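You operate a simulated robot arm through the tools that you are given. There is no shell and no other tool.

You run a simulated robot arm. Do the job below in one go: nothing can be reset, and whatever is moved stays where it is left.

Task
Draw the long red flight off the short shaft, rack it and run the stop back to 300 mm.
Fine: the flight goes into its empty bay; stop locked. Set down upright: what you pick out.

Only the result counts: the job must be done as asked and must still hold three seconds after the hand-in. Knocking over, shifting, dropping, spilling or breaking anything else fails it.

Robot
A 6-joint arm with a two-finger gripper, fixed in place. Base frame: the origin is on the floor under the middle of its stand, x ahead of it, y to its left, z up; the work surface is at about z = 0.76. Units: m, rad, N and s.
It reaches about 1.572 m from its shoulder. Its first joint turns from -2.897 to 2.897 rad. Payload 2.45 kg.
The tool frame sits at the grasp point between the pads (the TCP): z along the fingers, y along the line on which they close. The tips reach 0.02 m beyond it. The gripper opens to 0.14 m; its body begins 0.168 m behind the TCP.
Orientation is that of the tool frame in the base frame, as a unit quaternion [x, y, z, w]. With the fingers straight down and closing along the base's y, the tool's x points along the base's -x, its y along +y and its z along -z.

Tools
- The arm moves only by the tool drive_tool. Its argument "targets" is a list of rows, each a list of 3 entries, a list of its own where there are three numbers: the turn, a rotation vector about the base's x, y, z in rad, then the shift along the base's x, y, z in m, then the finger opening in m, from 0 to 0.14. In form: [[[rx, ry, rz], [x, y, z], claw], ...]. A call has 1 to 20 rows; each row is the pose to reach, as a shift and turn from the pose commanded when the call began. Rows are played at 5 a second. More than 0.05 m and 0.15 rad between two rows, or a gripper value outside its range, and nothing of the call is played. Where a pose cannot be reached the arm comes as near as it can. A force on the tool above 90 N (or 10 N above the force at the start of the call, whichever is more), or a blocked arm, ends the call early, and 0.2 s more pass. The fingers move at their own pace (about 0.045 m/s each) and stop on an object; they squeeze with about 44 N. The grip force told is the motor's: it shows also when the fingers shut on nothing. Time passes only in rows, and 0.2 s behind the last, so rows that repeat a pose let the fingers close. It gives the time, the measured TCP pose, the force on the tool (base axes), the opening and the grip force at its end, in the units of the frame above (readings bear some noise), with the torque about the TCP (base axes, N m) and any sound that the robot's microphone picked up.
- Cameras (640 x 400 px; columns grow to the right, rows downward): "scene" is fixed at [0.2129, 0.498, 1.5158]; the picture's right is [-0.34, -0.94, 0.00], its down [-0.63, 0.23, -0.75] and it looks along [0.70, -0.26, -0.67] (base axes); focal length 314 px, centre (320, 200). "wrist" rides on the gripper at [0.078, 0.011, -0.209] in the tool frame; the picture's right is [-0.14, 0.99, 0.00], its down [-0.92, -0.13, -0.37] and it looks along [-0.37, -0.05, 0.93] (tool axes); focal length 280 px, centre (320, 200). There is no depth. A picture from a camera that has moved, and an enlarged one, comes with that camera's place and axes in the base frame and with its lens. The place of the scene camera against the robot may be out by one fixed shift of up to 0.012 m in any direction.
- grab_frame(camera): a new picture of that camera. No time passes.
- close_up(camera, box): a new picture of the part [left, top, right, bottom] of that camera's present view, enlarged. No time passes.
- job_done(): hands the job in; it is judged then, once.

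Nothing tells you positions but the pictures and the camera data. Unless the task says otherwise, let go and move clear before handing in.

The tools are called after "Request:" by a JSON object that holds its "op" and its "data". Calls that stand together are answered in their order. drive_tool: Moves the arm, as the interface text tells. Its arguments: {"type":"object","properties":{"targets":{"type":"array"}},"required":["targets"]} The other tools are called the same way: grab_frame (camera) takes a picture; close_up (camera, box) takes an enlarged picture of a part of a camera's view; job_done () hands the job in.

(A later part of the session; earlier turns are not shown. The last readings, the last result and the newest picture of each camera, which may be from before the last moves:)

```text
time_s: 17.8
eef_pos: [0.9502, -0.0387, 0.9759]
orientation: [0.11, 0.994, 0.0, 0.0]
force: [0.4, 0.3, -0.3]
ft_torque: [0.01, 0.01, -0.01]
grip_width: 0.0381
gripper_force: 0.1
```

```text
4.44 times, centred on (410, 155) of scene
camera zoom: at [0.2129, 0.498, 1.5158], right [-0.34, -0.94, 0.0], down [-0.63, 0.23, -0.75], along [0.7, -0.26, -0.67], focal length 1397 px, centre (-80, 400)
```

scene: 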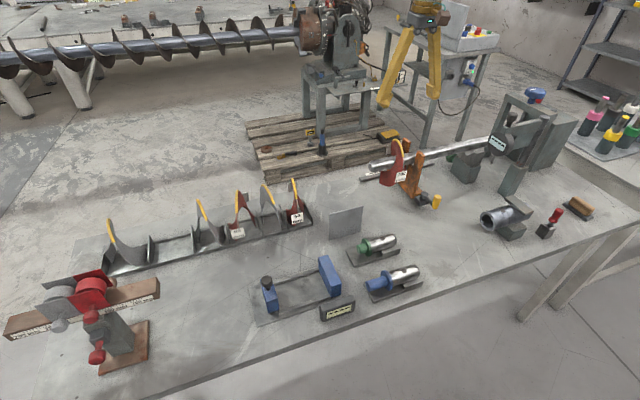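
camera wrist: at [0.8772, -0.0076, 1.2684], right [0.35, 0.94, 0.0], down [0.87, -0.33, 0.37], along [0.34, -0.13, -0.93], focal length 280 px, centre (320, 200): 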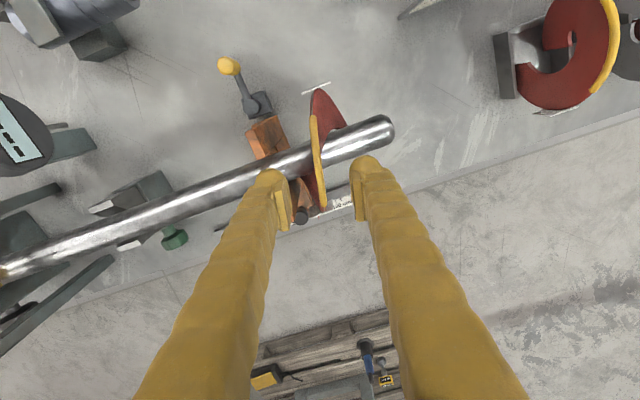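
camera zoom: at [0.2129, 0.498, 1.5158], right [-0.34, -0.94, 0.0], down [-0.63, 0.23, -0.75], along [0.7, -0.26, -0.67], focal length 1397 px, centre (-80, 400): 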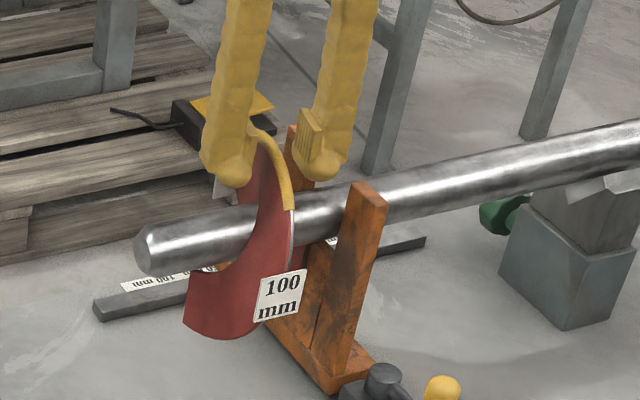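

The pads straddle the trim symmetrically and parallel to it. I close the gripper on it now.

Request:
{"op": "drive_tool", "data": {"targets": [[[0, 0, 0], [0, 0, 0], 0.02], [[0, 0, 0], [0, 0, 0], 0.01], [[0, 0, 0], [0, 0, 0], 0.0], [[0, 0, 0], [0, 0, 0], 0.0], [[0, 0, 0], [0, 0, 0], 0.0], [[0, 0, 0], [0, 0, 0], 0.0]]}}

Request:
{"op": "close_up", "data": {"camera": "wrist", "box": [240, 100, 400, 260]}}

Request:
{"op": "close_up", "data": {"camera": "scene", "box": [370, 110, 450, 200]}}

```text
time_s: 19.2
eef_pos: [0.9503, -0.0394, 0.9762]
orientation: [0.11, 0.994, 0.0, -0.001]
force: [0.0, 1.1, 0.5]
ft_torque: [0.05, 0.02, -0.02]
grip_width: 0.0073
gripper_force: 35.1
```

```text
2.50 times, centred on (320, 180) of wrist
camera zoom: at [0.8769, -0.011, 1.1857], right [0.35, 0.94, 0.0], down [0.87, -0.33, 0.37], along [0.35, -0.13, -0.93], focal length 701 px, centre (320, 250)
```

zoom: 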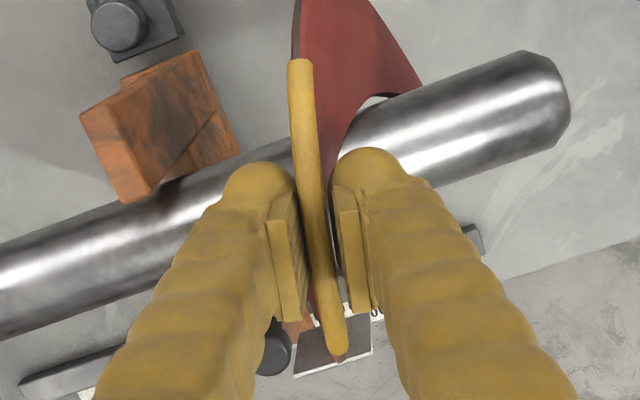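

```text
4.44 times, centred on (410, 155) of scene
camera zoom: at [0.2129, 0.498, 1.5158], right [-0.34, -0.94, 0.0], down [-0.63, 0.23, -0.75], along [0.7, -0.26, -0.67], focal length 1397 px, centre (-80, 400)
```

zoom: 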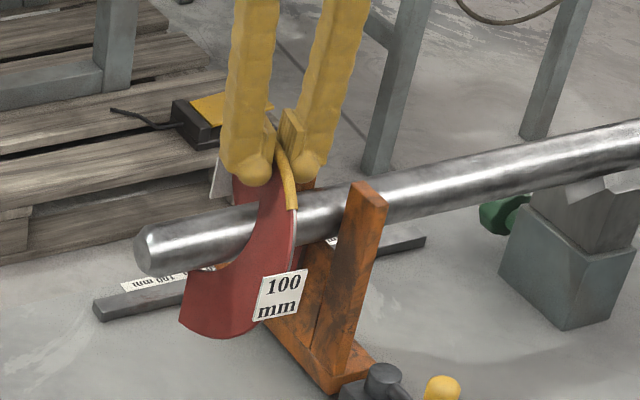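

Gripped at 7.3 mm opening. I lift about 2.5 mm to centre the bore on the shaft and check the forces.

Request:
{"op": "drive_tool", "data": {"targets": [[[0, 0, 0], [0, 0, 0.001], 0.0], [[0, 0, 0], [0, 0, 0.002], 0.0], [[0, 0, 0], [0, 0, 0.0025], 0.0], [[0, 0, 0], [0, 0, 0.0025], 0.0]]}}

Request:
{"op": "close_up", "data": {"camera": "wrist", "box": [240, 100, 400, 260]}}

Request:
{"op": "close_up", "data": {"camera": "scene", "box": [370, 130, 430, 200]}}

```text
time_s: 20.2
eef_pos: [0.9519, -0.0381, 0.9786]
orientation: [0.11, 0.994, 0.0, 0.0]
force: [0.7, -0.3, -7.7]
ft_torque: [0.0, -0.04, 0.01]
grip_width: 0.0074
gripper_force: 35.2
```

```text
2.50 times, centred on (320, 180) of wrist
camera zoom: at [0.8769, -0.0109, 1.1883], right [0.35, 0.94, 0.0], down [0.87, -0.33, 0.37], along [0.34, -0.13, -0.93], focal length 701 px, centre (320, 250)
```

zoom: 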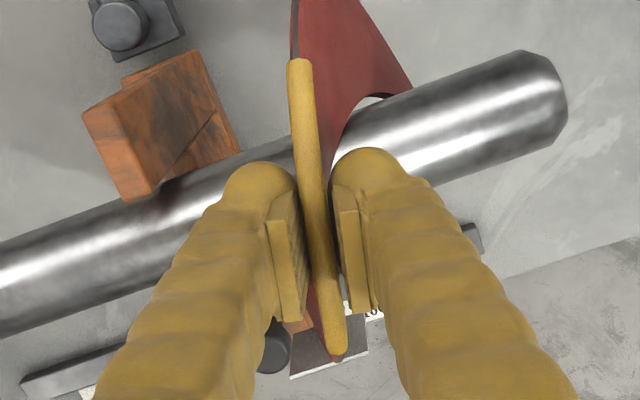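

```text
5.71 times, centred on (400, 165) of scene
camera zoom: at [0.2129, 0.498, 1.5158], right [-0.34, -0.94, 0.0], down [-0.63, 0.23, -0.75], along [0.7, -0.26, -0.67], focal length 1797 px, centre (-137, 400)
```

zoom: 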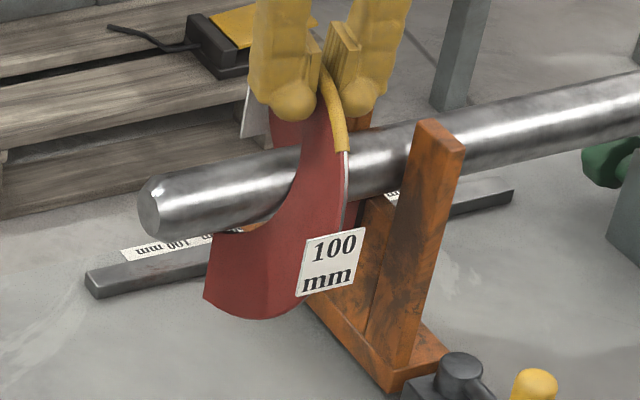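

Request:
{"op": "drive_tool", "data": {"targets": [[[0, 0, 0], [0, 0, 0.0004], 0.0], [[0, 0, 0], [0, 0, 0.0008], 0.0], [[0, 0, 0], [0, 0, 0.0008], 0.0]]}}

```text
time_s: 21.0
eef_pos: [0.9511, -0.0396, 0.9796]
orientation: [0.109, 0.994, -0.001, -0.001]
force: [1.0, 1.3, -7.2]
ft_torque: [0.04, -0.03, 0.02]
grip_width: 0.007
gripper_force: 35.4
```

Free-hanging at about 7.5 N weight with no added contact. I'll start drawing it straight along +y in small steps and watch the side forces.

Request:
{"op": "drive_tool", "data": {"targets": [[[0, 0, 0], [0, 0.004, -0.0004], 0.0], [[0, 0, 0], [0, 0.01, -0.0004], 0.0], [[0, 0, 0], [0, 0.017, -0.0004], 0.0], [[0, 0, 0], [0, 0.025, -0.0004], 0.0], [[0, 0, 0], [0, 0.033, -0.0004], 0.0], [[0, 0, 0], [0, 0.04, -0.0004], 0.0]]}}

Request:
{"op": "close_up", "data": {"camera": "scene", "box": [360, 130, 430, 200]}}

Request:
{"op": "close_up", "data": {"camera": "wrist", "box": [240, 100, 400, 260]}}

```text
time_s: 22.4
eef_pos: [0.9511, 0.0018, 0.9789]
orientation: [0.11, 0.994, -0.001, -0.001]
force: [-0.5, 0.6, -6.9]
ft_torque: [-0.01, -0.04, 0.04]
grip_width: 0.0074
gripper_force: 35.4
```

```text
5.71 times, centred on (395, 165) of scene
camera zoom: at [0.2129, 0.498, 1.5158], right [-0.34, -0.94, 0.0], down [-0.63, 0.23, -0.75], along [0.7, -0.26, -0.67], focal length 1797 px, centre (-109, 400)
```

zoom: 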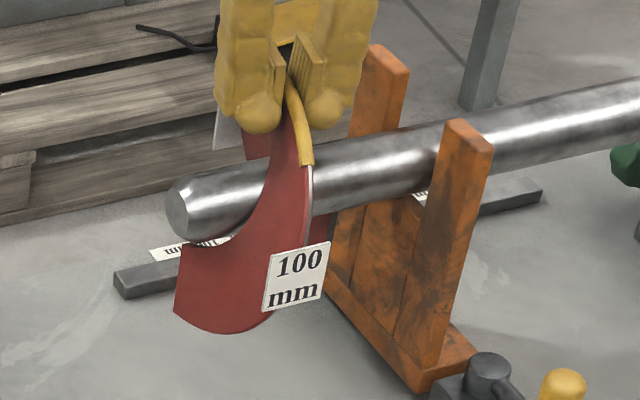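

```text
2.50 times, centred on (320, 180) of wrist
camera zoom: at [0.877, 0.0288, 1.1886], right [0.35, 0.94, 0.0], down [0.87, -0.33, 0.37], along [0.34, -0.13, -0.93], focal length 701 px, centre (320, 250)
```

zoom: 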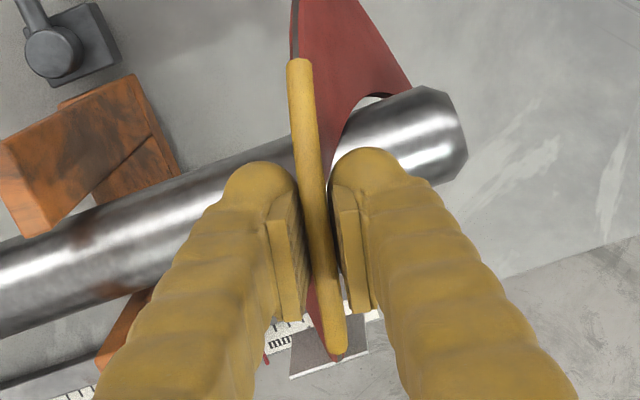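

It slides freely with no side load. I continue drawing until it is fully clear of the shaft end.

Request:
{"op": "drive_tool", "data": {"targets": [[[0, 0, 0], [0, 0.008, 0], 0.0], [[0, 0, 0], [0, 0.018, 0], 0.0], [[0, 0, 0], [0, 0.028, 0], 0.0], [[0, 0, 0], [0, 0.038, 0], 0.0], [[0, 0, 0], [0, 0.048, 0], 0.0], [[0, 0, 0], [0, 0.055, 0], 0.0], [[0, 0, 0], [0, 0.06, 0], 0.0]]}}

Request:
{"op": "drive_tool", "data": {"targets": [[[0, 0, 0], [0, 0.008, 0], 0.0], [[0, 0, 0], [0, 0.018, 0], 0.0], [[0, 0, 0], [0, 0.028, 0], 0.0], [[0, 0, 0], [0, 0.038, 0], 0.0], [[0, 0, 0], [0, 0.048, 0], 0.0], [[0, 0, 0], [0, 0.055, 0], 0.0], [[0, 0, 0], [0, 0.065, 0], 0.0], [[0, 0, 0], [0, 0.075, 0], 0.0], [[0, 0, 0], [0, 0.085, 0], 0.0], [[0, 0, 0], [0, 0.09, 0], 0.0]]}}

Request:
{"op": "grab_frame", "data": {"camera": "scene"}}

Request:
{"op": "grab_frame", "data": {"camera": "wrist"}}

```text
time_s: 24.0
eef_pos: [0.9508, 0.0615, 0.9799]
orientation: [0.11, 0.994, -0.001, -0.001]
force: [-0.5, -1.3, -7.6]
ft_torque: [-0.05, 0.0, -0.05]
grip_width: 0.0074
gripper_force: 35.0
```

```text
time_s: 26.2
eef_pos: [0.9516, 0.152, 0.9805]
orientation: [0.11, 0.994, -0.001, 0.0]
force: [0.9, -0.2, -6.7]
ft_torque: [0.02, -0.03, 0.02]
grip_width: 0.0072
gripper_force: 34.7
```

```text
taken
```

scene: 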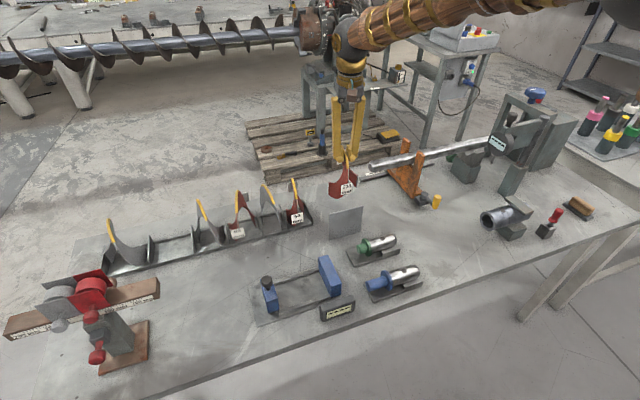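

```text
taken
camera wrist: at [0.8774, 0.1791, 1.1891], right [0.35, 0.94, 0.0], down [0.87, -0.33, 0.37], along [0.34, -0.13, -0.93], focal length 280 px, centre (320, 200)
```

wrist: 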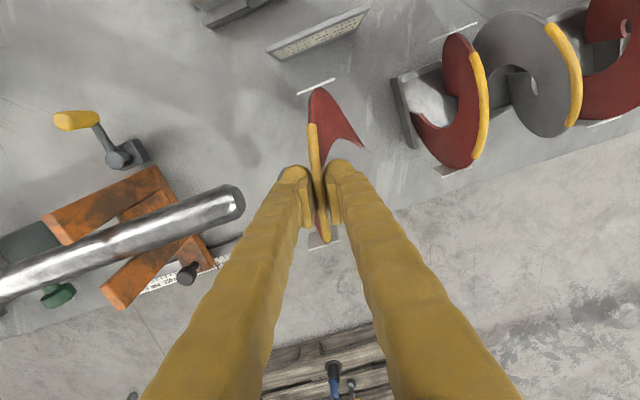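

The flight is off the shaft. I lift it 0.13 m and carry it over to above the empty bay (y≈0.705).

Request:
{"op": "drive_tool", "data": {"targets": [[[0, 0, 0], [0, 0.0, 0.02], 0.0], [[0, 0, 0], [0, 0.0, 0.055], 0.0], [[0, 0, 0], [0, 0.0, 0.09], 0.0], [[0, 0, 0], [0, 0.01, 0.12], 0.0], [[0, 0, 0], [0, 0.035, 0.13], 0.0], [[0, 0, 0], [0, 0.07, 0.13], 0.0], [[0, 0, 0], [0, 0.108, 0.13], 0.0], [[0, 0, 0], [0.0005, 0.146, 0.13], 0.0], [[0, 0, 0], [0.001, 0.184, 0.13], 0.0], [[0, 0, 0], [0.0015, 0.222, 0.13], 0.0], [[0, 0, 0], [0.002, 0.26, 0.13], 0.0], [[0, 0, 0], [0.002, 0.298, 0.13], 0.0], [[0, 0, 0], [0.002, 0.336, 0.13], 0.0], [[0, 0, 0], [0.002, 0.374, 0.13], 0.0], [[0, 0, 0], [0.002, 0.412, 0.13], 0.0], [[0, 0, 0], [0.002, 0.45, 0.13], 0.0], [[0, 0, 0], [0.002, 0.488, 0.13], 0.0], [[0, 0, 0], [0.002, 0.52, 0.13], 0.0], [[0, 0, 0], [0.002, 0.543, 0.13], 0.0], [[0, 0, 0], [0.002, 0.554, 0.13], 0.0]]}}

Request:
{"op": "grab_frame", "data": {"camera": "scene"}}

Request:
{"op": "grab_frame", "data": {"camera": "wrist"}}

Request:
{"op": "close_up", "data": {"camera": "scene", "box": [110, 150, 250, 280]}}

```text
time_s: 30.4
eef_pos: [0.9418, 0.6968, 1.1053]
orientation: [0.11, 0.994, 0.001, 0.001]
force: [0.6, 0.3, -5.8]
ft_torque: [0.18, -0.04, -0.09]
grip_width: 0.0072
gripper_force: 34.9
out of reach, approached as far as the arm can: row 19, 20
```

```text
taken
```

scene: 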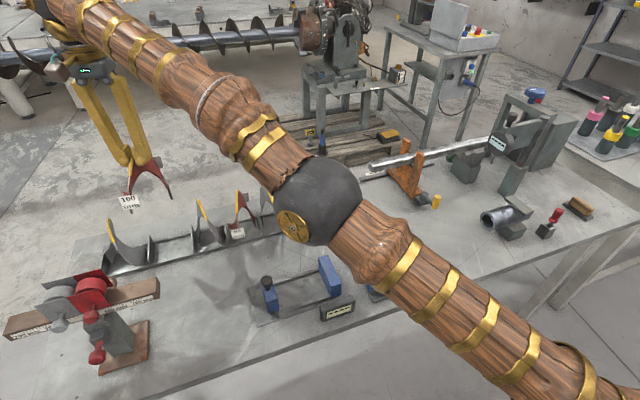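

```text
taken
camera wrist: at [0.8674, 0.7234, 1.3139], right [0.35, 0.94, 0.0], down [0.87, -0.33, 0.37], along [0.35, -0.13, -0.93], focal length 280 px, centre (320, 200)
```

wrist: 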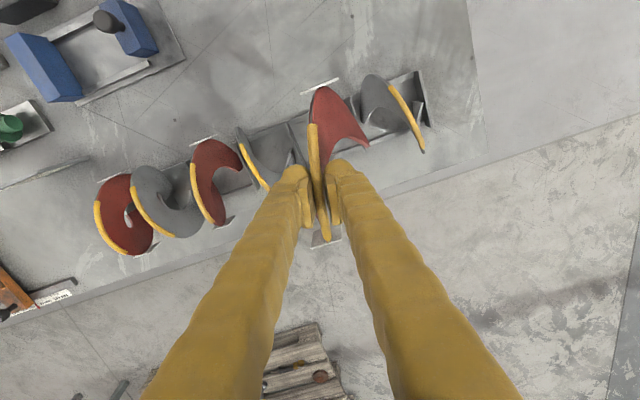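

```text
3.08 times, centred on (180, 215) of scene
camera zoom: at [0.2129, 0.498, 1.5158], right [-0.34, -0.94, 0.0], down [-0.63, 0.23, -0.75], along [0.7, -0.26, -0.67], focal length 967 px, centre (751, 154)
```

zoom: 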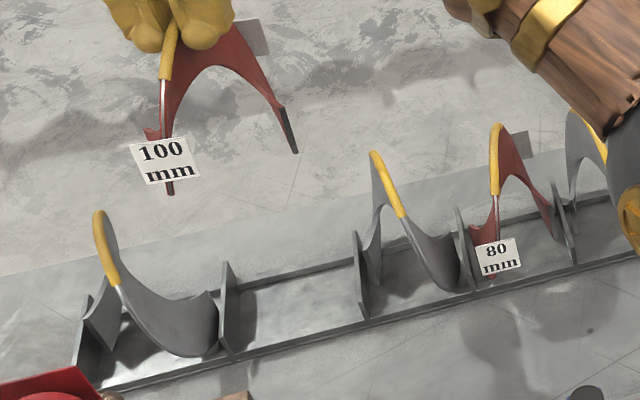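

At this height the bay centre is just out of reach; it becomes reachable lower. I lower slowly (still well above the dividers) and re-check the pose.

Request:
{"op": "drive_tool", "data": {"targets": [[[0, 0, 0], [0, 0, -0.015], 0.0], [[0, 0, 0], [0, 0, -0.035], 0.0], [[0, 0, 0], [0, 0, -0.055], 0.0], [[0, 0, 0], [0, 0, -0.075], 0.0], [[0, 0, 0], [0, 0, -0.09], 0.0], [[0, 0, 0], [0, 0, -0.09], 0.0]]}}

Request:
{"op": "close_up", "data": {"camera": "scene", "box": [110, 150, 250, 280]}}

Request:
{"op": "close_up", "data": {"camera": "wrist", "box": [220, 60, 440, 260]}}

```text
time_s: 31.8
eef_pos: [0.9415, 0.6954, 1.0134]
orientation: [0.11, 0.994, 0.001, 0.001]
force: [-0.1, 0.0, -7.5]
ft_torque: [-0.04, 0.01, -0.04]
grip_width: 0.0063
gripper_force: 34.4
```

```text
3.08 times, centred on (180, 215) of scene
camera zoom: at [0.2129, 0.498, 1.5158], right [-0.34, -0.94, 0.0], down [-0.63, 0.23, -0.75], along [0.7, -0.26, -0.67], focal length 967 px, centre (751, 154)
```

zoom: 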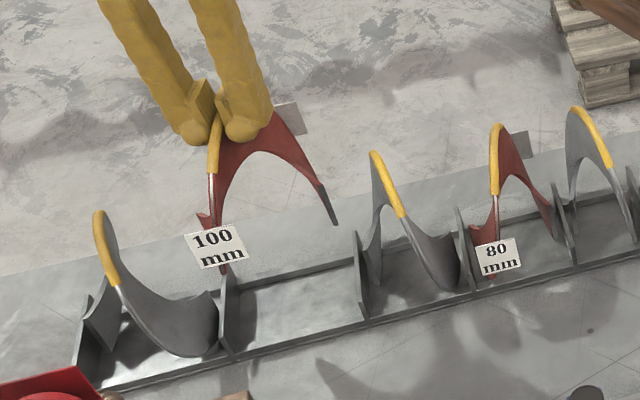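

```text
2.00 times, centred on (330, 160) of wrist
camera zoom: at [0.8674, 0.724, 1.2221], right [0.35, 0.94, 0.0], down [0.87, -0.33, 0.37], along [0.35, -0.13, -0.93], focal length 561 px, centre (300, 280)
```

zoom: 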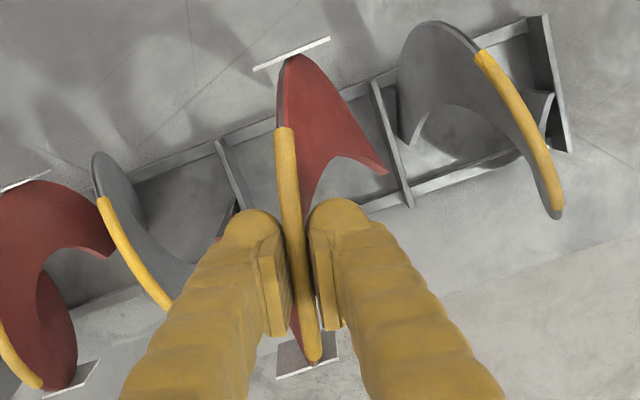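

Now in reach. The flight hangs centred under the fingers at about (0.941, 0.696); I shift +12.5 mm in x and +9.5 mm in y to the bay centre and lower partway.

Request:
{"op": "drive_tool", "data": {"targets": [[[0, 0, 0], [0.006, 0.005, -0.005], 0.0], [[0, 0, 0], [0.0125, 0.0095, -0.01], 0.0], [[0, 0, 0], [0.0125, 0.0095, -0.025], 0.0], [[0, 0, 0], [0.0125, 0.0095, -0.04], 0.0], [[0, 0, 0], [0.0125, 0.0095, -0.04], 0.0]]}}

Request:
{"op": "close_up", "data": {"camera": "scene", "box": [130, 180, 230, 280]}}

Request:
{"op": "close_up", "data": {"camera": "wrist", "box": [240, 60, 420, 240]}}

```text
time_s: 33.0
eef_pos: [0.9536, 0.7057, 0.9735]
orientation: [0.109, 0.994, 0.001, 0.001]
force: [0.7, 0.6, -7.7]
ft_torque: [-0.01, -0.04, -0.04]
grip_width: 0.0066
gripper_force: 34.6
```

```text
4.00 times, centred on (180, 230) of scene
camera zoom: at [0.2129, 0.498, 1.5158], right [-0.34, -0.94, 0.0], down [-0.63, 0.23, -0.75], along [0.7, -0.26, -0.67], focal length 1258 px, centre (880, 80)
```

zoom: 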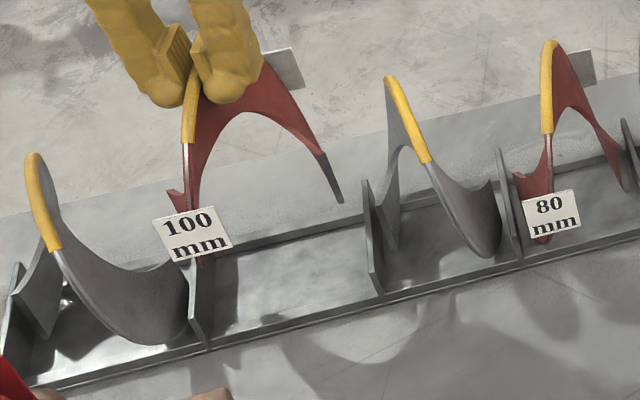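

```text
2.22 times, centred on (330, 150) of wrist
camera zoom: at [0.8792, 0.7338, 1.1823], right [0.35, 0.94, 0.0], down [0.87, -0.33, 0.37], along [0.35, -0.13, -0.93], focal length 623 px, centre (298, 311)
```

zoom: 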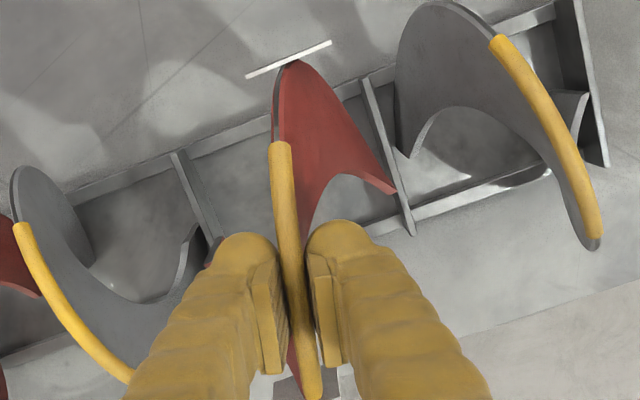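

The flight is centred between the dividers with ~5 mm each side. I lower it to about 7 mm above the expected seat.

Request:
{"op": "drive_tool", "data": {"targets": [[[0, 0, 0], [0, 0, -0.012], 0.0], [[0, 0, 0], [0, 0, -0.025], 0.0], [[0, 0, 0], [0, 0, -0.038], 0.0], [[0, 0, 0], [0, 0, -0.05], 0.0], [[0, 0, 0], [0, 0, -0.058], 0.0], [[0, 0, 0], [0, 0, -0.064], 0.0], [[0, 0, 0], [0, 0, -0.064], 0.0]]}}

Request:
{"op": "close_up", "data": {"camera": "scene", "box": [130, 180, 230, 280]}}

Request:
{"op": "close_up", "data": {"camera": "wrist", "box": [240, 60, 420, 240]}}

```text
time_s: 34.6
eef_pos: [0.9548, 0.7066, 0.9128]
orientation: [0.109, 0.994, 0.001, 0.001]
force: [-0.7, 8.0, 18.4]
ft_torque: [0.12, 0.12, -0.14]
grip_width: 0.0064
gripper_force: 35.4
```

```text
4.00 times, centred on (180, 230) of scene
camera zoom: at [0.2129, 0.498, 1.5158], right [-0.34, -0.94, 0.0], down [-0.63, 0.23, -0.75], along [0.7, -0.26, -0.67], focal length 1258 px, centre (880, 80)
```

zoom: 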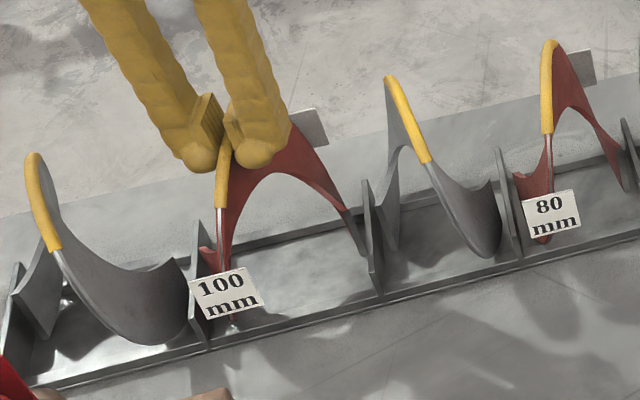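

```text
2.22 times, centred on (330, 150) of wrist
camera zoom: at [0.8793, 0.7338, 1.1213], right [0.35, 0.94, 0.0], down [0.87, -0.33, 0.37], along [0.35, -0.13, -0.93], focal length 623 px, centre (298, 311)
```

zoom: 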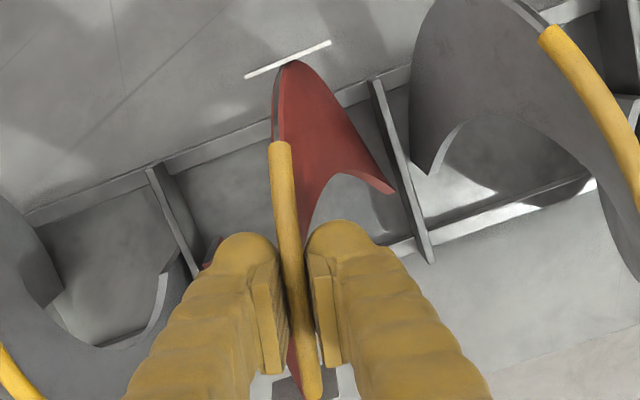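

I feel contact slightly earlier than predicted (force +18 N up), so I stop and inspect closely what is touching.

Request:
{"op": "close_up", "data": {"camera": "scene", "box": [170, 215, 235, 265]}}

Request:
{"op": "close_up", "data": {"camera": "wrist", "box": [270, 70, 370, 150]}}

Request:
{"op": "close_up", "data": {"camera": "wrist", "box": [255, 115, 325, 175]}}

Request:
{"op": "close_up", "data": {"camera": "scene", "box": [220, 180, 300, 250]}}

```text
8.00 times, centred on (202, 240) of scene
camera zoom: at [0.2129, 0.498, 1.5158], right [-0.34, -0.94, 0.0], down [-0.63, 0.23, -0.75], along [0.7, -0.26, -0.67], focal length 2515 px, centre (1260, -120)
```

zoom: 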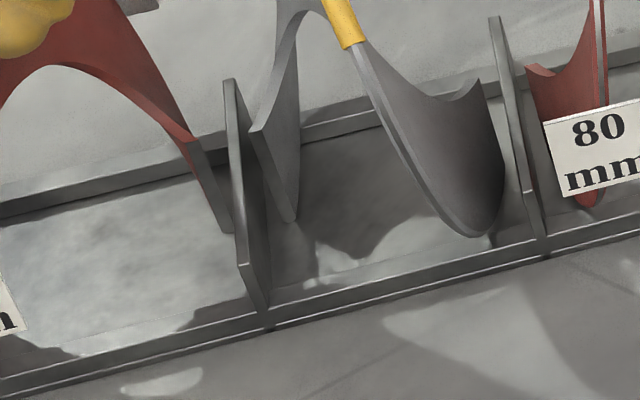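

```text
5.00 times, centred on (320, 110) of wrist
camera zoom: at [0.8793, 0.7338, 1.1213], right [0.35, 0.94, 0.0], down [0.87, -0.33, 0.37], along [0.35, -0.13, -0.93], focal length 1402 px, centre (320, 650)
```

zoom: 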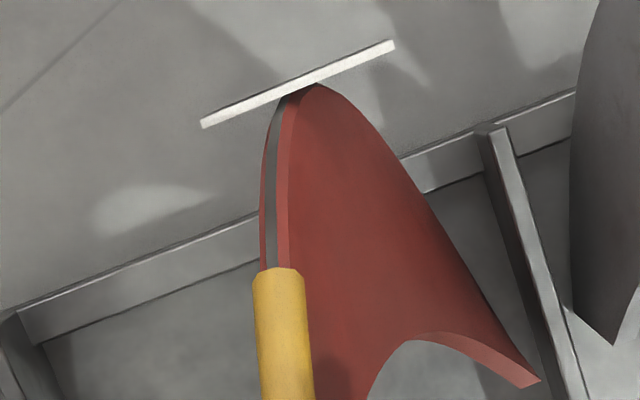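

```text
6.67 times, centred on (290, 145) of wrist
camera zoom: at [0.8793, 0.7338, 1.1213], right [0.35, 0.94, 0.0], down [0.87, -0.33, 0.37], along [0.35, -0.13, -0.93], focal length 1869 px, centre (520, 567)
```

zoom: 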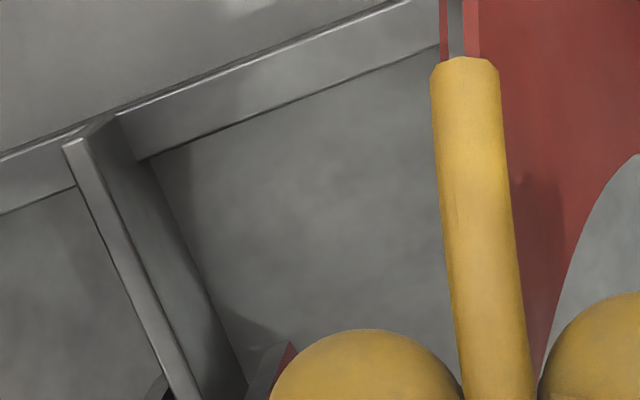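

```text
5.71 times, centred on (260, 215) of scene
camera zoom: at [0.2129, 0.498, 1.5158], right [-0.34, -0.94, 0.0], down [-0.63, 0.23, -0.75], along [0.7, -0.26, -0.67], focal length 1797 px, centre (663, 114)
```

zoom: 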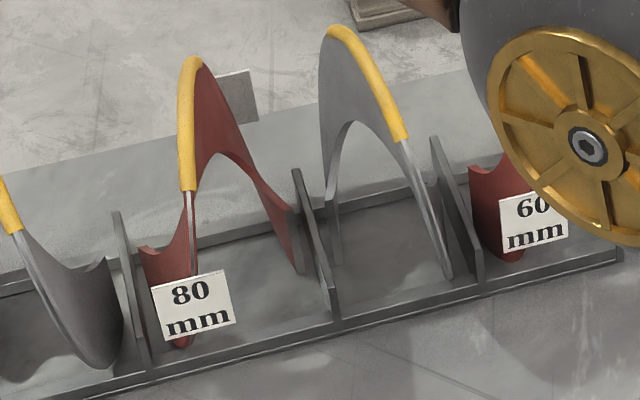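

The contact torque is nearly zero, so the flight is sitting evenly on both bottom ends, clear of the dividers. I take off the excess downward load before letting go.

Request:
{"op": "drive_tool", "data": {"targets": [[[0, 0, 0], [0, 0, 0.001], 0.0], [[0, 0, 0], [0, 0, 0.002], 0.0], [[0, 0, 0], [0, 0, 0.002], 0.0]]}}

```text
time_s: 35.4
eef_pos: [0.955, 0.7056, 0.9127]
orientation: [0.11, 0.994, 0.0, 0.0]
force: [4.4, 9.0, 18.6]
ft_torque: [-0.03, -0.55, 0.2]
grip_width: 0.0062
gripper_force: 34.6
```

Request:
{"op": "drive_tool", "data": {"targets": [[[0, 0, 0], [0, 0, 0.001], 0.0], [[0, 0, 0], [0, 0, 0.002], 0.0], [[0, 0, 0], [0, 0, 0.002], 0.0]]}}

Request:
{"op": "close_up", "data": {"camera": "scene", "box": [150, 190, 230, 270]}}

Request:
{"op": "close_up", "data": {"camera": "wrist", "box": [240, 60, 420, 240]}}

```text
time_s: 36.2
eef_pos: [0.9537, 0.7054, 0.913]
orientation: [0.11, 0.994, -0.001, 0.0]
force: [-0.4, -0.5, -5.2]
ft_torque: [0.06, 0.13, 0.08]
grip_width: 0.0066
gripper_force: 34.8
```

```text
5.00 times, centred on (190, 230) of scene
camera zoom: at [0.2129, 0.498, 1.5158], right [-0.34, -0.94, 0.0], down [-0.63, 0.23, -0.75], along [0.7, -0.26, -0.67], focal length 1572 px, centre (970, 50)
```

zoom: 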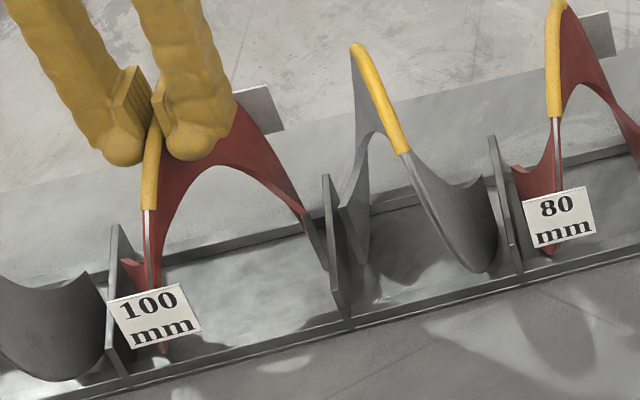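

```text
2.22 times, centred on (330, 150) of wrist
camera zoom: at [0.8799, 0.7333, 1.1214], right [0.35, 0.94, 0.0], down [0.87, -0.33, 0.37], along [0.34, -0.13, -0.93], focal length 623 px, centre (298, 311)
```

zoom: 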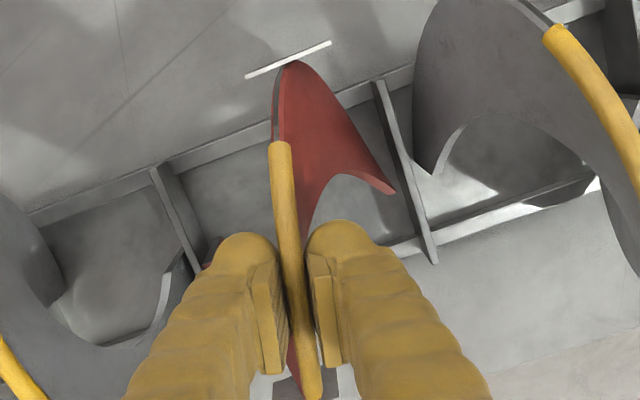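

The load is now almost balanced. I lower by 0.7 mm so the rack carries it, then open the fingers slightly and watch whether it stands.

Request:
{"op": "drive_tool", "data": {"targets": [[[0, 0, 0], [0, 0, -0.0007], 0.0], [[0, 0, 0], [0, 0, -0.0007], 0.0]]}}

Request:
{"op": "drive_tool", "data": {"targets": [[[0, 0, 0], [0, 0, 0], 0.009], [[0, 0, 0], [0, 0, 0], 0.012], [[0, 0, 0], [0, 0, 0], 0.016], [[0, 0, 0], [0, 0, 0], 0.02], [[0, 0, 0], [0, 0, 0], 0.024], [[0, 0, 0], [0, 0, 0], 0.024]]}}

Request:
{"op": "close_up", "data": {"camera": "scene", "box": [150, 190, 230, 270]}}

Request:
{"op": "close_up", "data": {"camera": "wrist", "box": [240, 60, 420, 240]}}

```text
time_s: 36.8
eef_pos: [0.9542, 0.7047, 0.9122]
orientation: [0.11, 0.994, 0.001, 0.0]
force: [-0.1, 0.2, -6.9]
ft_torque: [-0.02, -0.02, -0.03]
grip_width: 0.0067
gripper_force: 34.6
```

```text
time_s: 38.2
eef_pos: [0.954, 0.7065, 0.9138]
orientation: [0.11, 0.994, 0.001, 0.0]
force: [-0.3, -0.7, -0.2]
ft_torque: [-0.01, 0.01, 0.01]
grip_width: 0.0239
gripper_force: 0.1
```

```text
5.00 times, centred on (190, 230) of scene
camera zoom: at [0.2129, 0.498, 1.5158], right [-0.34, -0.94, 0.0], down [-0.63, 0.23, -0.75], along [0.7, -0.26, -0.67], focal length 1572 px, centre (970, 50)
```

zoom: 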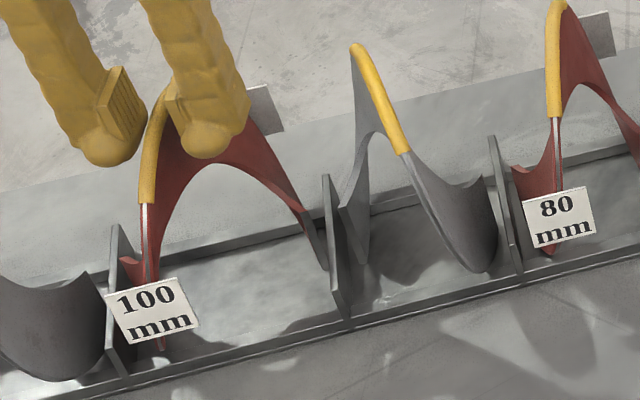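

```text
2.22 times, centred on (330, 150) of wrist
camera zoom: at [0.8797, 0.7335, 1.1221], right [0.35, 0.94, 0.0], down [0.87, -0.33, 0.37], along [0.35, -0.13, -0.93], focal length 623 px, centre (298, 311)
```

zoom: 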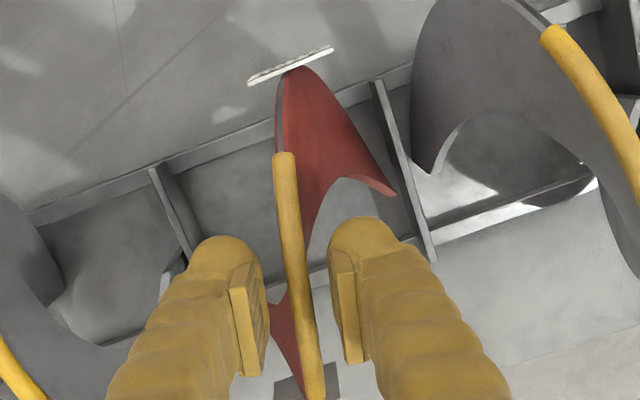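

The flight rolled very slightly toward +x when released. I'll hold still for a second and see whether it has settled.

Request:
{"op": "drive_tool", "data": {"targets": [[[0, 0, 0], [0, 0, 0], 0.024], [[0, 0, 0], [0, 0, 0], 0.024], [[0, 0, 0], [0, 0, 0], 0.024], [[0, 0, 0], [0, 0, 0], 0.024], [[0, 0, 0], [0, 0, 0], 0.024]]}}

Request:
{"op": "close_up", "data": {"camera": "scene", "box": [150, 190, 230, 270]}}

Request:
{"op": "close_up", "data": {"camera": "wrist", "box": [240, 60, 420, 240]}}

```text
time_s: 39.4
eef_pos: [0.9535, 0.7059, 0.9136]
orientation: [0.109, 0.994, 0.0, 0.0]
force: [0.5, -0.4, -0.2]
ft_torque: [-0.03, 0.01, 0.03]
grip_width: 0.0237
gripper_force: 0.1
```

```text
5.00 times, centred on (190, 230) of scene
camera zoom: at [0.2129, 0.498, 1.5158], right [-0.34, -0.94, 0.0], down [-0.63, 0.23, -0.75], along [0.7, -0.26, -0.67], focal length 1572 px, centre (970, 50)
```

zoom: 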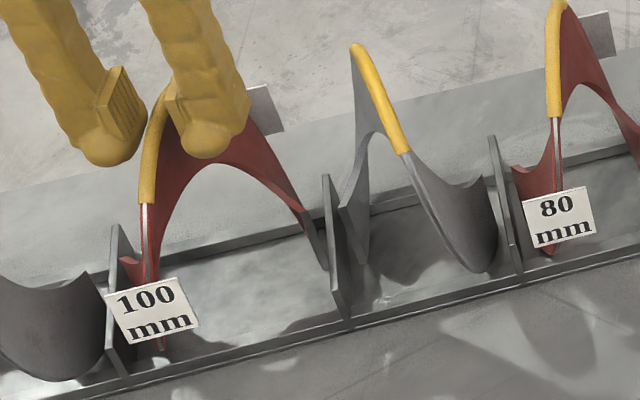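

```text
2.22 times, centred on (330, 150) of wrist
camera zoom: at [0.8797, 0.7335, 1.1222], right [0.35, 0.94, 0.0], down [0.87, -0.33, 0.37], along [0.35, -0.13, -0.93], focal length 623 px, centre (298, 311)
```

zoom: 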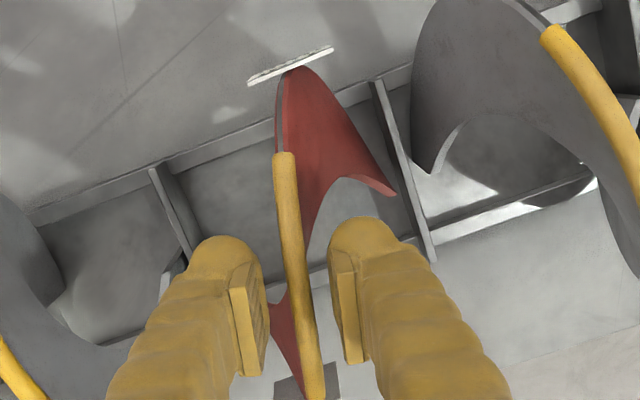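

It is stationary and standing in the bay (only a few degrees of roll, cradled by the tray). I raise the fingers straight up and away from it.

Request:
{"op": "drive_tool", "data": {"targets": [[[0, 0, 0], [0, 0, 0.01], 0.024], [[0, 0, 0], [0, 0, 0.025], 0.024], [[0, 0, 0], [0, 0, 0.045], 0.024], [[0, 0, 0], [0, 0, 0.07], 0.024], [[0, 0, 0], [0, 0, 0.09], 0.024]]}}

Request:
{"op": "close_up", "data": {"camera": "scene", "box": [150, 190, 230, 270]}}

Request:
{"op": "close_up", "data": {"camera": "wrist", "box": [220, 60, 440, 260]}}

```text
time_s: 40.6
eef_pos: [0.9531, 0.7058, 1.0031]
orientation: [0.109, 0.994, 0.0, -0.001]
force: [0.8, -0.1, 0.7]
ft_torque: [0.01, 0.01, -0.01]
grip_width: 0.0239
gripper_force: 0.1
```

```text
5.00 times, centred on (190, 230) of scene
camera zoom: at [0.2129, 0.498, 1.5158], right [-0.34, -0.94, 0.0], down [-0.63, 0.23, -0.75], along [0.7, -0.26, -0.67], focal length 1572 px, centre (970, 50)
```

zoom: 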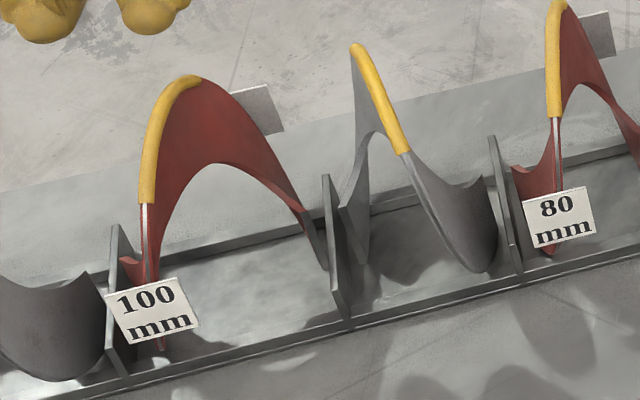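

```text
2.00 times, centred on (330, 160) of wrist
camera zoom: at [0.8789, 0.7333, 1.2123], right [0.35, 0.94, 0.0], down [0.87, -0.33, 0.37], along [0.35, -0.13, -0.93], focal length 561 px, centre (300, 280)
```

zoom: 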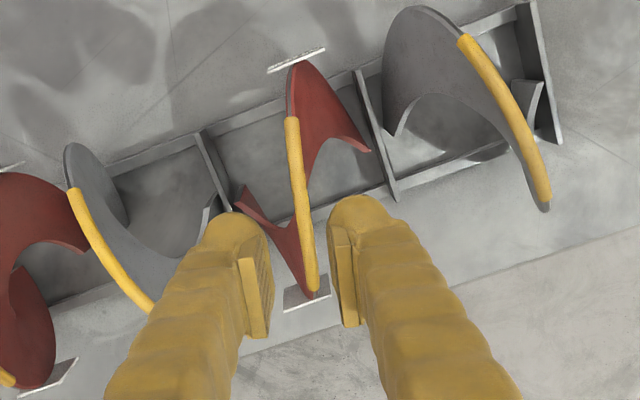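

The red flight now stands in its bay between the dividers. Next is the stop: I move back and survey the lever and the dial gauge nearby, since the gauge may crowd the lever at the 300 mm position.

Request:
{"op": "drive_tool", "data": {"targets": [[[0, 0, 0], [-0.005, -0.02, 0.03], 0.03], [[0, 0, 0.02], [-0.016, -0.06, 0.045], 0.04], [[0, 0, 0.04], [-0.028, -0.103, 0.05], 0.05], [[0, 0, 0.06], [-0.04, -0.146, 0.055], 0.05], [[0, 0, 0.08], [-0.052, -0.189, 0.06], 0.05], [[0, 0, 0.1], [-0.064, -0.232, 0.065], 0.05], [[0, 0, 0.12], [-0.076, -0.275, 0.07], 0.05], [[0, 0, 0.14], [-0.088, -0.318, 0.075], 0.05], [[0, 0, 0.16], [-0.1, -0.361, 0.08], 0.05], [[0, 0, 0.18], [-0.112, -0.404, 0.085], 0.05], [[0, 0, 0.2], [-0.124, -0.447, 0.09], 0.05], [[0, 0, 0.22], [-0.136, -0.49, 0.095], 0.05], [[0, 0, 0.22], [-0.148, -0.533, 0.1], 0.05], [[0, 0, 0.22], [-0.16, -0.576, 0.1], 0.05], [[0, 0, 0.22], [-0.172, -0.619, 0.1], 0.05], [[0, 0, 0.22], [-0.184, -0.662, 0.1], 0.05], [[0, 0, 0.22], [-0.196, -0.705, 0.1], 0.05], [[0, 0, 0.22], [-0.2, -0.748, 0.1], 0.05], [[0, 0, 0.22], [-0.2, -0.79, 0.1], 0.05], [[0, 0, 0.22], [-0.2, -0.83, 0.1], 0.05]]}}

Request:
{"op": "grab_frame", "data": {"camera": "wrist"}}

Request:
{"op": "grab_frame", "data": {"camera": "scene"}}

```text
time_s: 44.8
eef_pos: [0.754, -0.1248, 1.1032]
orientation: [0.0, 1.0, 0.0, 0.0]
force: [1.1, -0.2, -0.4]
ft_torque: [0.01, 0.02, -0.02]
grip_width: 0.05
gripper_force: 0.0
```

```text
taken
camera wrist: at [0.6743, -0.1133, 1.3115], right [0.14, 0.99, 0.0], down [0.92, -0.13, 0.37], along [0.37, -0.05, -0.93], focal length 280 px, centre (320, 200)
```

wrist: 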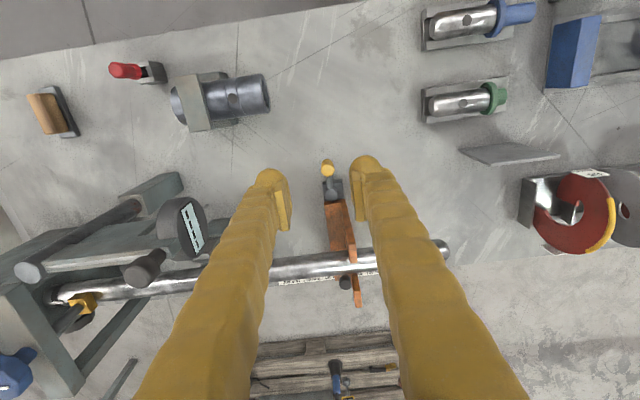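

```text
taken
```

scene: 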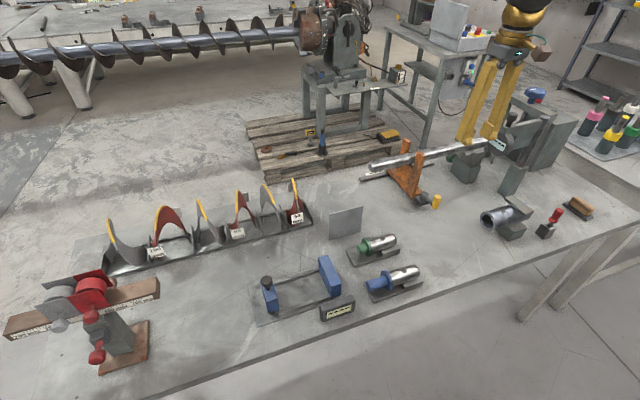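

The flight stands in its bay. The dial gauge is at about (0.81, −0.30, 0.99), right over where the lever will be at 300 mm, so I'll need a tilted approach there. Let me zoom on the lever, fork and gauge.

Request:
{"op": "close_up", "data": {"camera": "wrist", "box": [290, 140, 370, 210]}}

Request:
{"op": "close_up", "data": {"camera": "wrist", "box": [100, 50, 290, 300]}}

Request:
{"op": "close_up", "data": {"camera": "scene", "box": [380, 130, 480, 220]}}

Request:
{"op": "close_up", "data": {"camera": "scene", "box": [430, 110, 560, 240]}}

Request:
{"op": "close_up", "data": {"camera": "scene", "box": [130, 190, 220, 270]}}

```text
5.71 times, centred on (330, 175) of wrist
camera zoom: at [0.6743, -0.1133, 1.3115], right [0.14, 0.99, 0.0], down [0.92, -0.13, 0.37], along [0.37, -0.05, -0.93], focal length 1602 px, centre (263, 343)
```

zoom: 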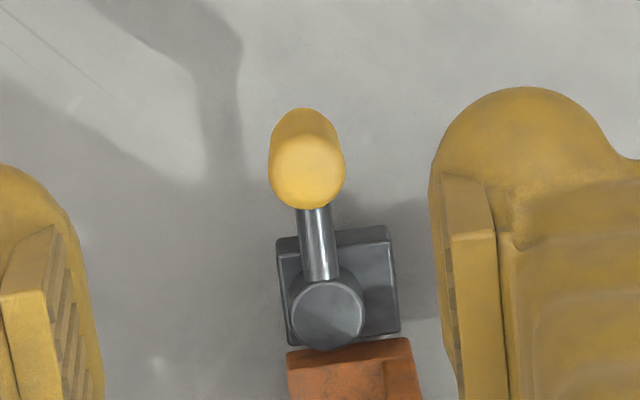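

```text
1.60 times, centred on (195, 175) of wrist
camera zoom: at [0.6743, -0.1133, 1.3115], right [0.14, 0.99, 0.0], down [0.92, -0.13, 0.37], along [0.37, -0.05, -0.93], focal length 449 px, centre (520, 240)
```

zoom: 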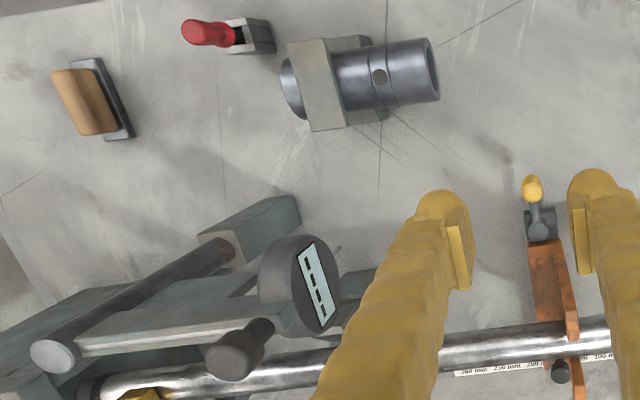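

```text
4.44 times, centred on (430, 175) of scene
camera zoom: at [0.2129, 0.498, 1.5158], right [-0.34, -0.94, 0.0], down [-0.63, 0.23, -0.75], along [0.7, -0.26, -0.67], focal length 1397 px, centre (-169, 311)
```

zoom: 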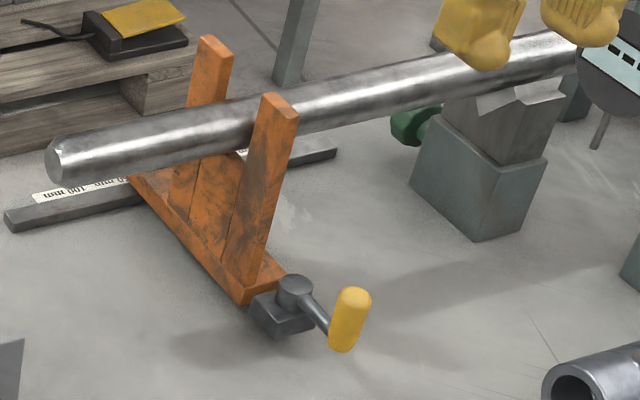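

```text
3.08 times, centred on (495, 175) of scene
camera zoom: at [0.2129, 0.498, 1.5158], right [-0.34, -0.94, 0.0], down [-0.63, 0.23, -0.75], along [0.7, -0.26, -0.67], focal length 967 px, centre (-218, 277)
```

zoom: 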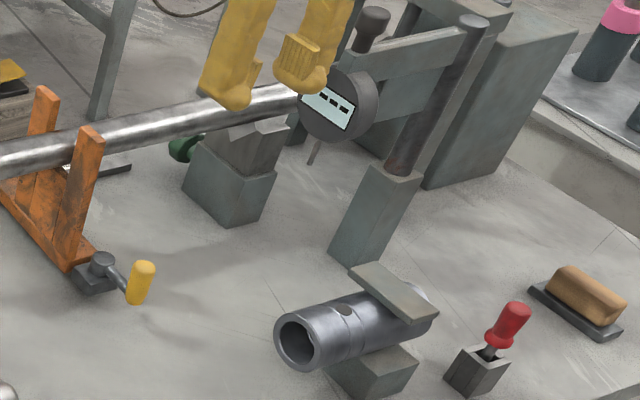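

```text
5.00 times, centred on (175, 230) of scene
camera zoom: at [0.2129, 0.498, 1.5158], right [-0.34, -0.94, 0.0], down [-0.63, 0.23, -0.75], along [0.7, -0.26, -0.67], focal length 1572 px, centre (1045, 50)
```

zoom: 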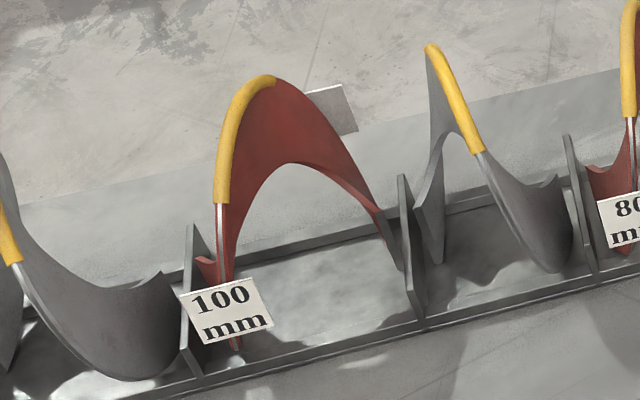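

The lever points straight out along −x (pivot ≈ (0.867, −0.119), handle ≈ (0.8075, −0.119), top z≈0.846). I move above the handle with vertical fingers to straddle it.

Request:
{"op": "drive_tool", "data": {"targets": [[[0, 0, 0], [0.018, 0.002, -0.04], 0.06], [[0, 0, 0], [0.036, 0.004, -0.08], 0.06], [[0, 0, 0], [0.0535, 0.0062, -0.12], 0.06], [[0, 0, 0], [0.0535, 0.0062, -0.165], 0.06], [[0, 0, 0], [0.0535, 0.0062, -0.195], 0.06], [[0, 0, 0], [0.0535, 0.0062, -0.195], 0.06]]}}

Request:
{"op": "close_up", "data": {"camera": "wrist", "box": [220, 80, 420, 280]}}

Request:
{"op": "close_up", "data": {"camera": "scene", "box": [380, 130, 500, 240]}}

```text
time_s: 46.2
eef_pos: [0.8059, -0.1178, 0.9087]
orientation: [-0.001, 1.0, 0.001, 0.0]
force: [-0.7, -0.1, 0.6]
ft_torque: [-0.01, -0.02, 0.01]
grip_width: 0.0603
gripper_force: 0.1
```

```text
2.00 times, centred on (320, 180) of wrist
camera zoom: at [0.7286, -0.1067, 1.1169], right [0.14, 0.99, 0.0], down [0.92, -0.13, 0.37], along [0.37, -0.05, -0.93], focal length 561 px, centre (320, 240)
```

zoom: 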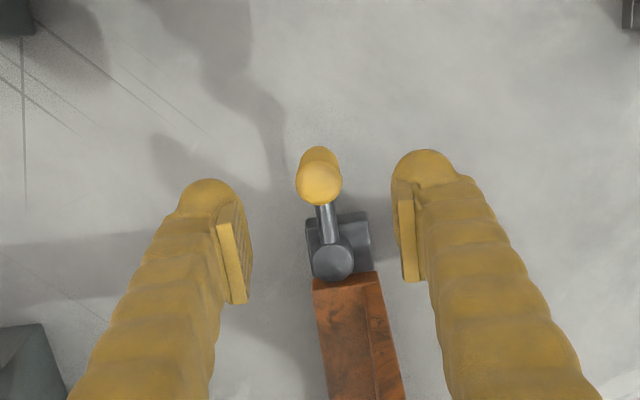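

```text
3.64 times, centred on (440, 185) of scene
camera zoom: at [0.2129, 0.498, 1.5158], right [-0.34, -0.94, 0.0], down [-0.63, 0.23, -0.75], along [0.7, -0.26, -0.67], focal length 1143 px, centre (-116, 254)
```

zoom: 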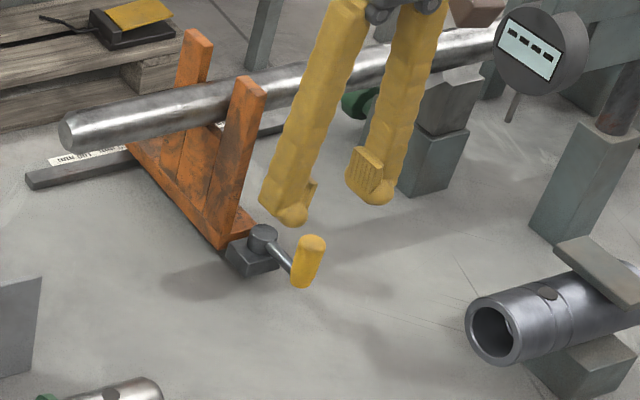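

Fingers straddle the handle cleanly. I descend around it and narrow the opening to cage it lightly.

Request:
{"op": "drive_tool", "data": {"targets": [[[0, 0, 0], [0, 0, -0.025], 0.06], [[0, 0, 0], [0, 0, -0.05], 0.06], [[0, 0, 0], [0, 0, -0.07], 0.06], [[0, 0, 0], [0, 0, -0.078], 0.06], [[0, 0, 0], [0, 0, -0.078], 0.045], [[0, 0, 0], [0, 0, -0.078], 0.035], [[0, 0, 0], [0, 0, -0.078], 0.03]]}}

Request:
{"op": "close_up", "data": {"camera": "wrist", "box": [220, 80, 420, 280]}}

Request:
{"op": "close_up", "data": {"camera": "scene", "box": [400, 140, 480, 220]}}

```text
time_s: 47.8
eef_pos: [0.8071, -0.1179, 0.8311]
orientation: [0.0, 1.0, 0.001, 0.001]
force: [-0.9, 0.7, 0.0]
ft_torque: [-0.03, 0.0, 0.04]
grip_width: 0.0302
gripper_force: 0.1
```

```text
2.00 times, centred on (320, 180) of wrist
camera zoom: at [0.7286, -0.1073, 1.0392], right [0.14, 0.99, 0.0], down [0.92, -0.13, 0.37], along [0.37, -0.05, -0.93], focal length 561 px, centre (320, 240)
```

zoom: 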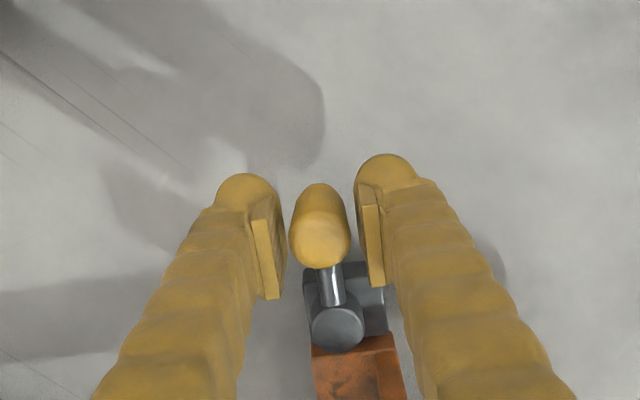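

```text
5.00 times, centred on (440, 180) of scene
camera zoom: at [0.2129, 0.498, 1.5158], right [-0.34, -0.94, 0.0], down [-0.63, 0.23, -0.75], along [0.7, -0.26, -0.67], focal length 1572 px, centre (-280, 300)
```

zoom: 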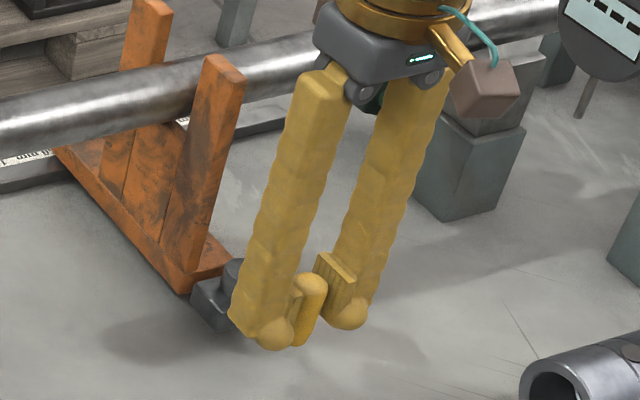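

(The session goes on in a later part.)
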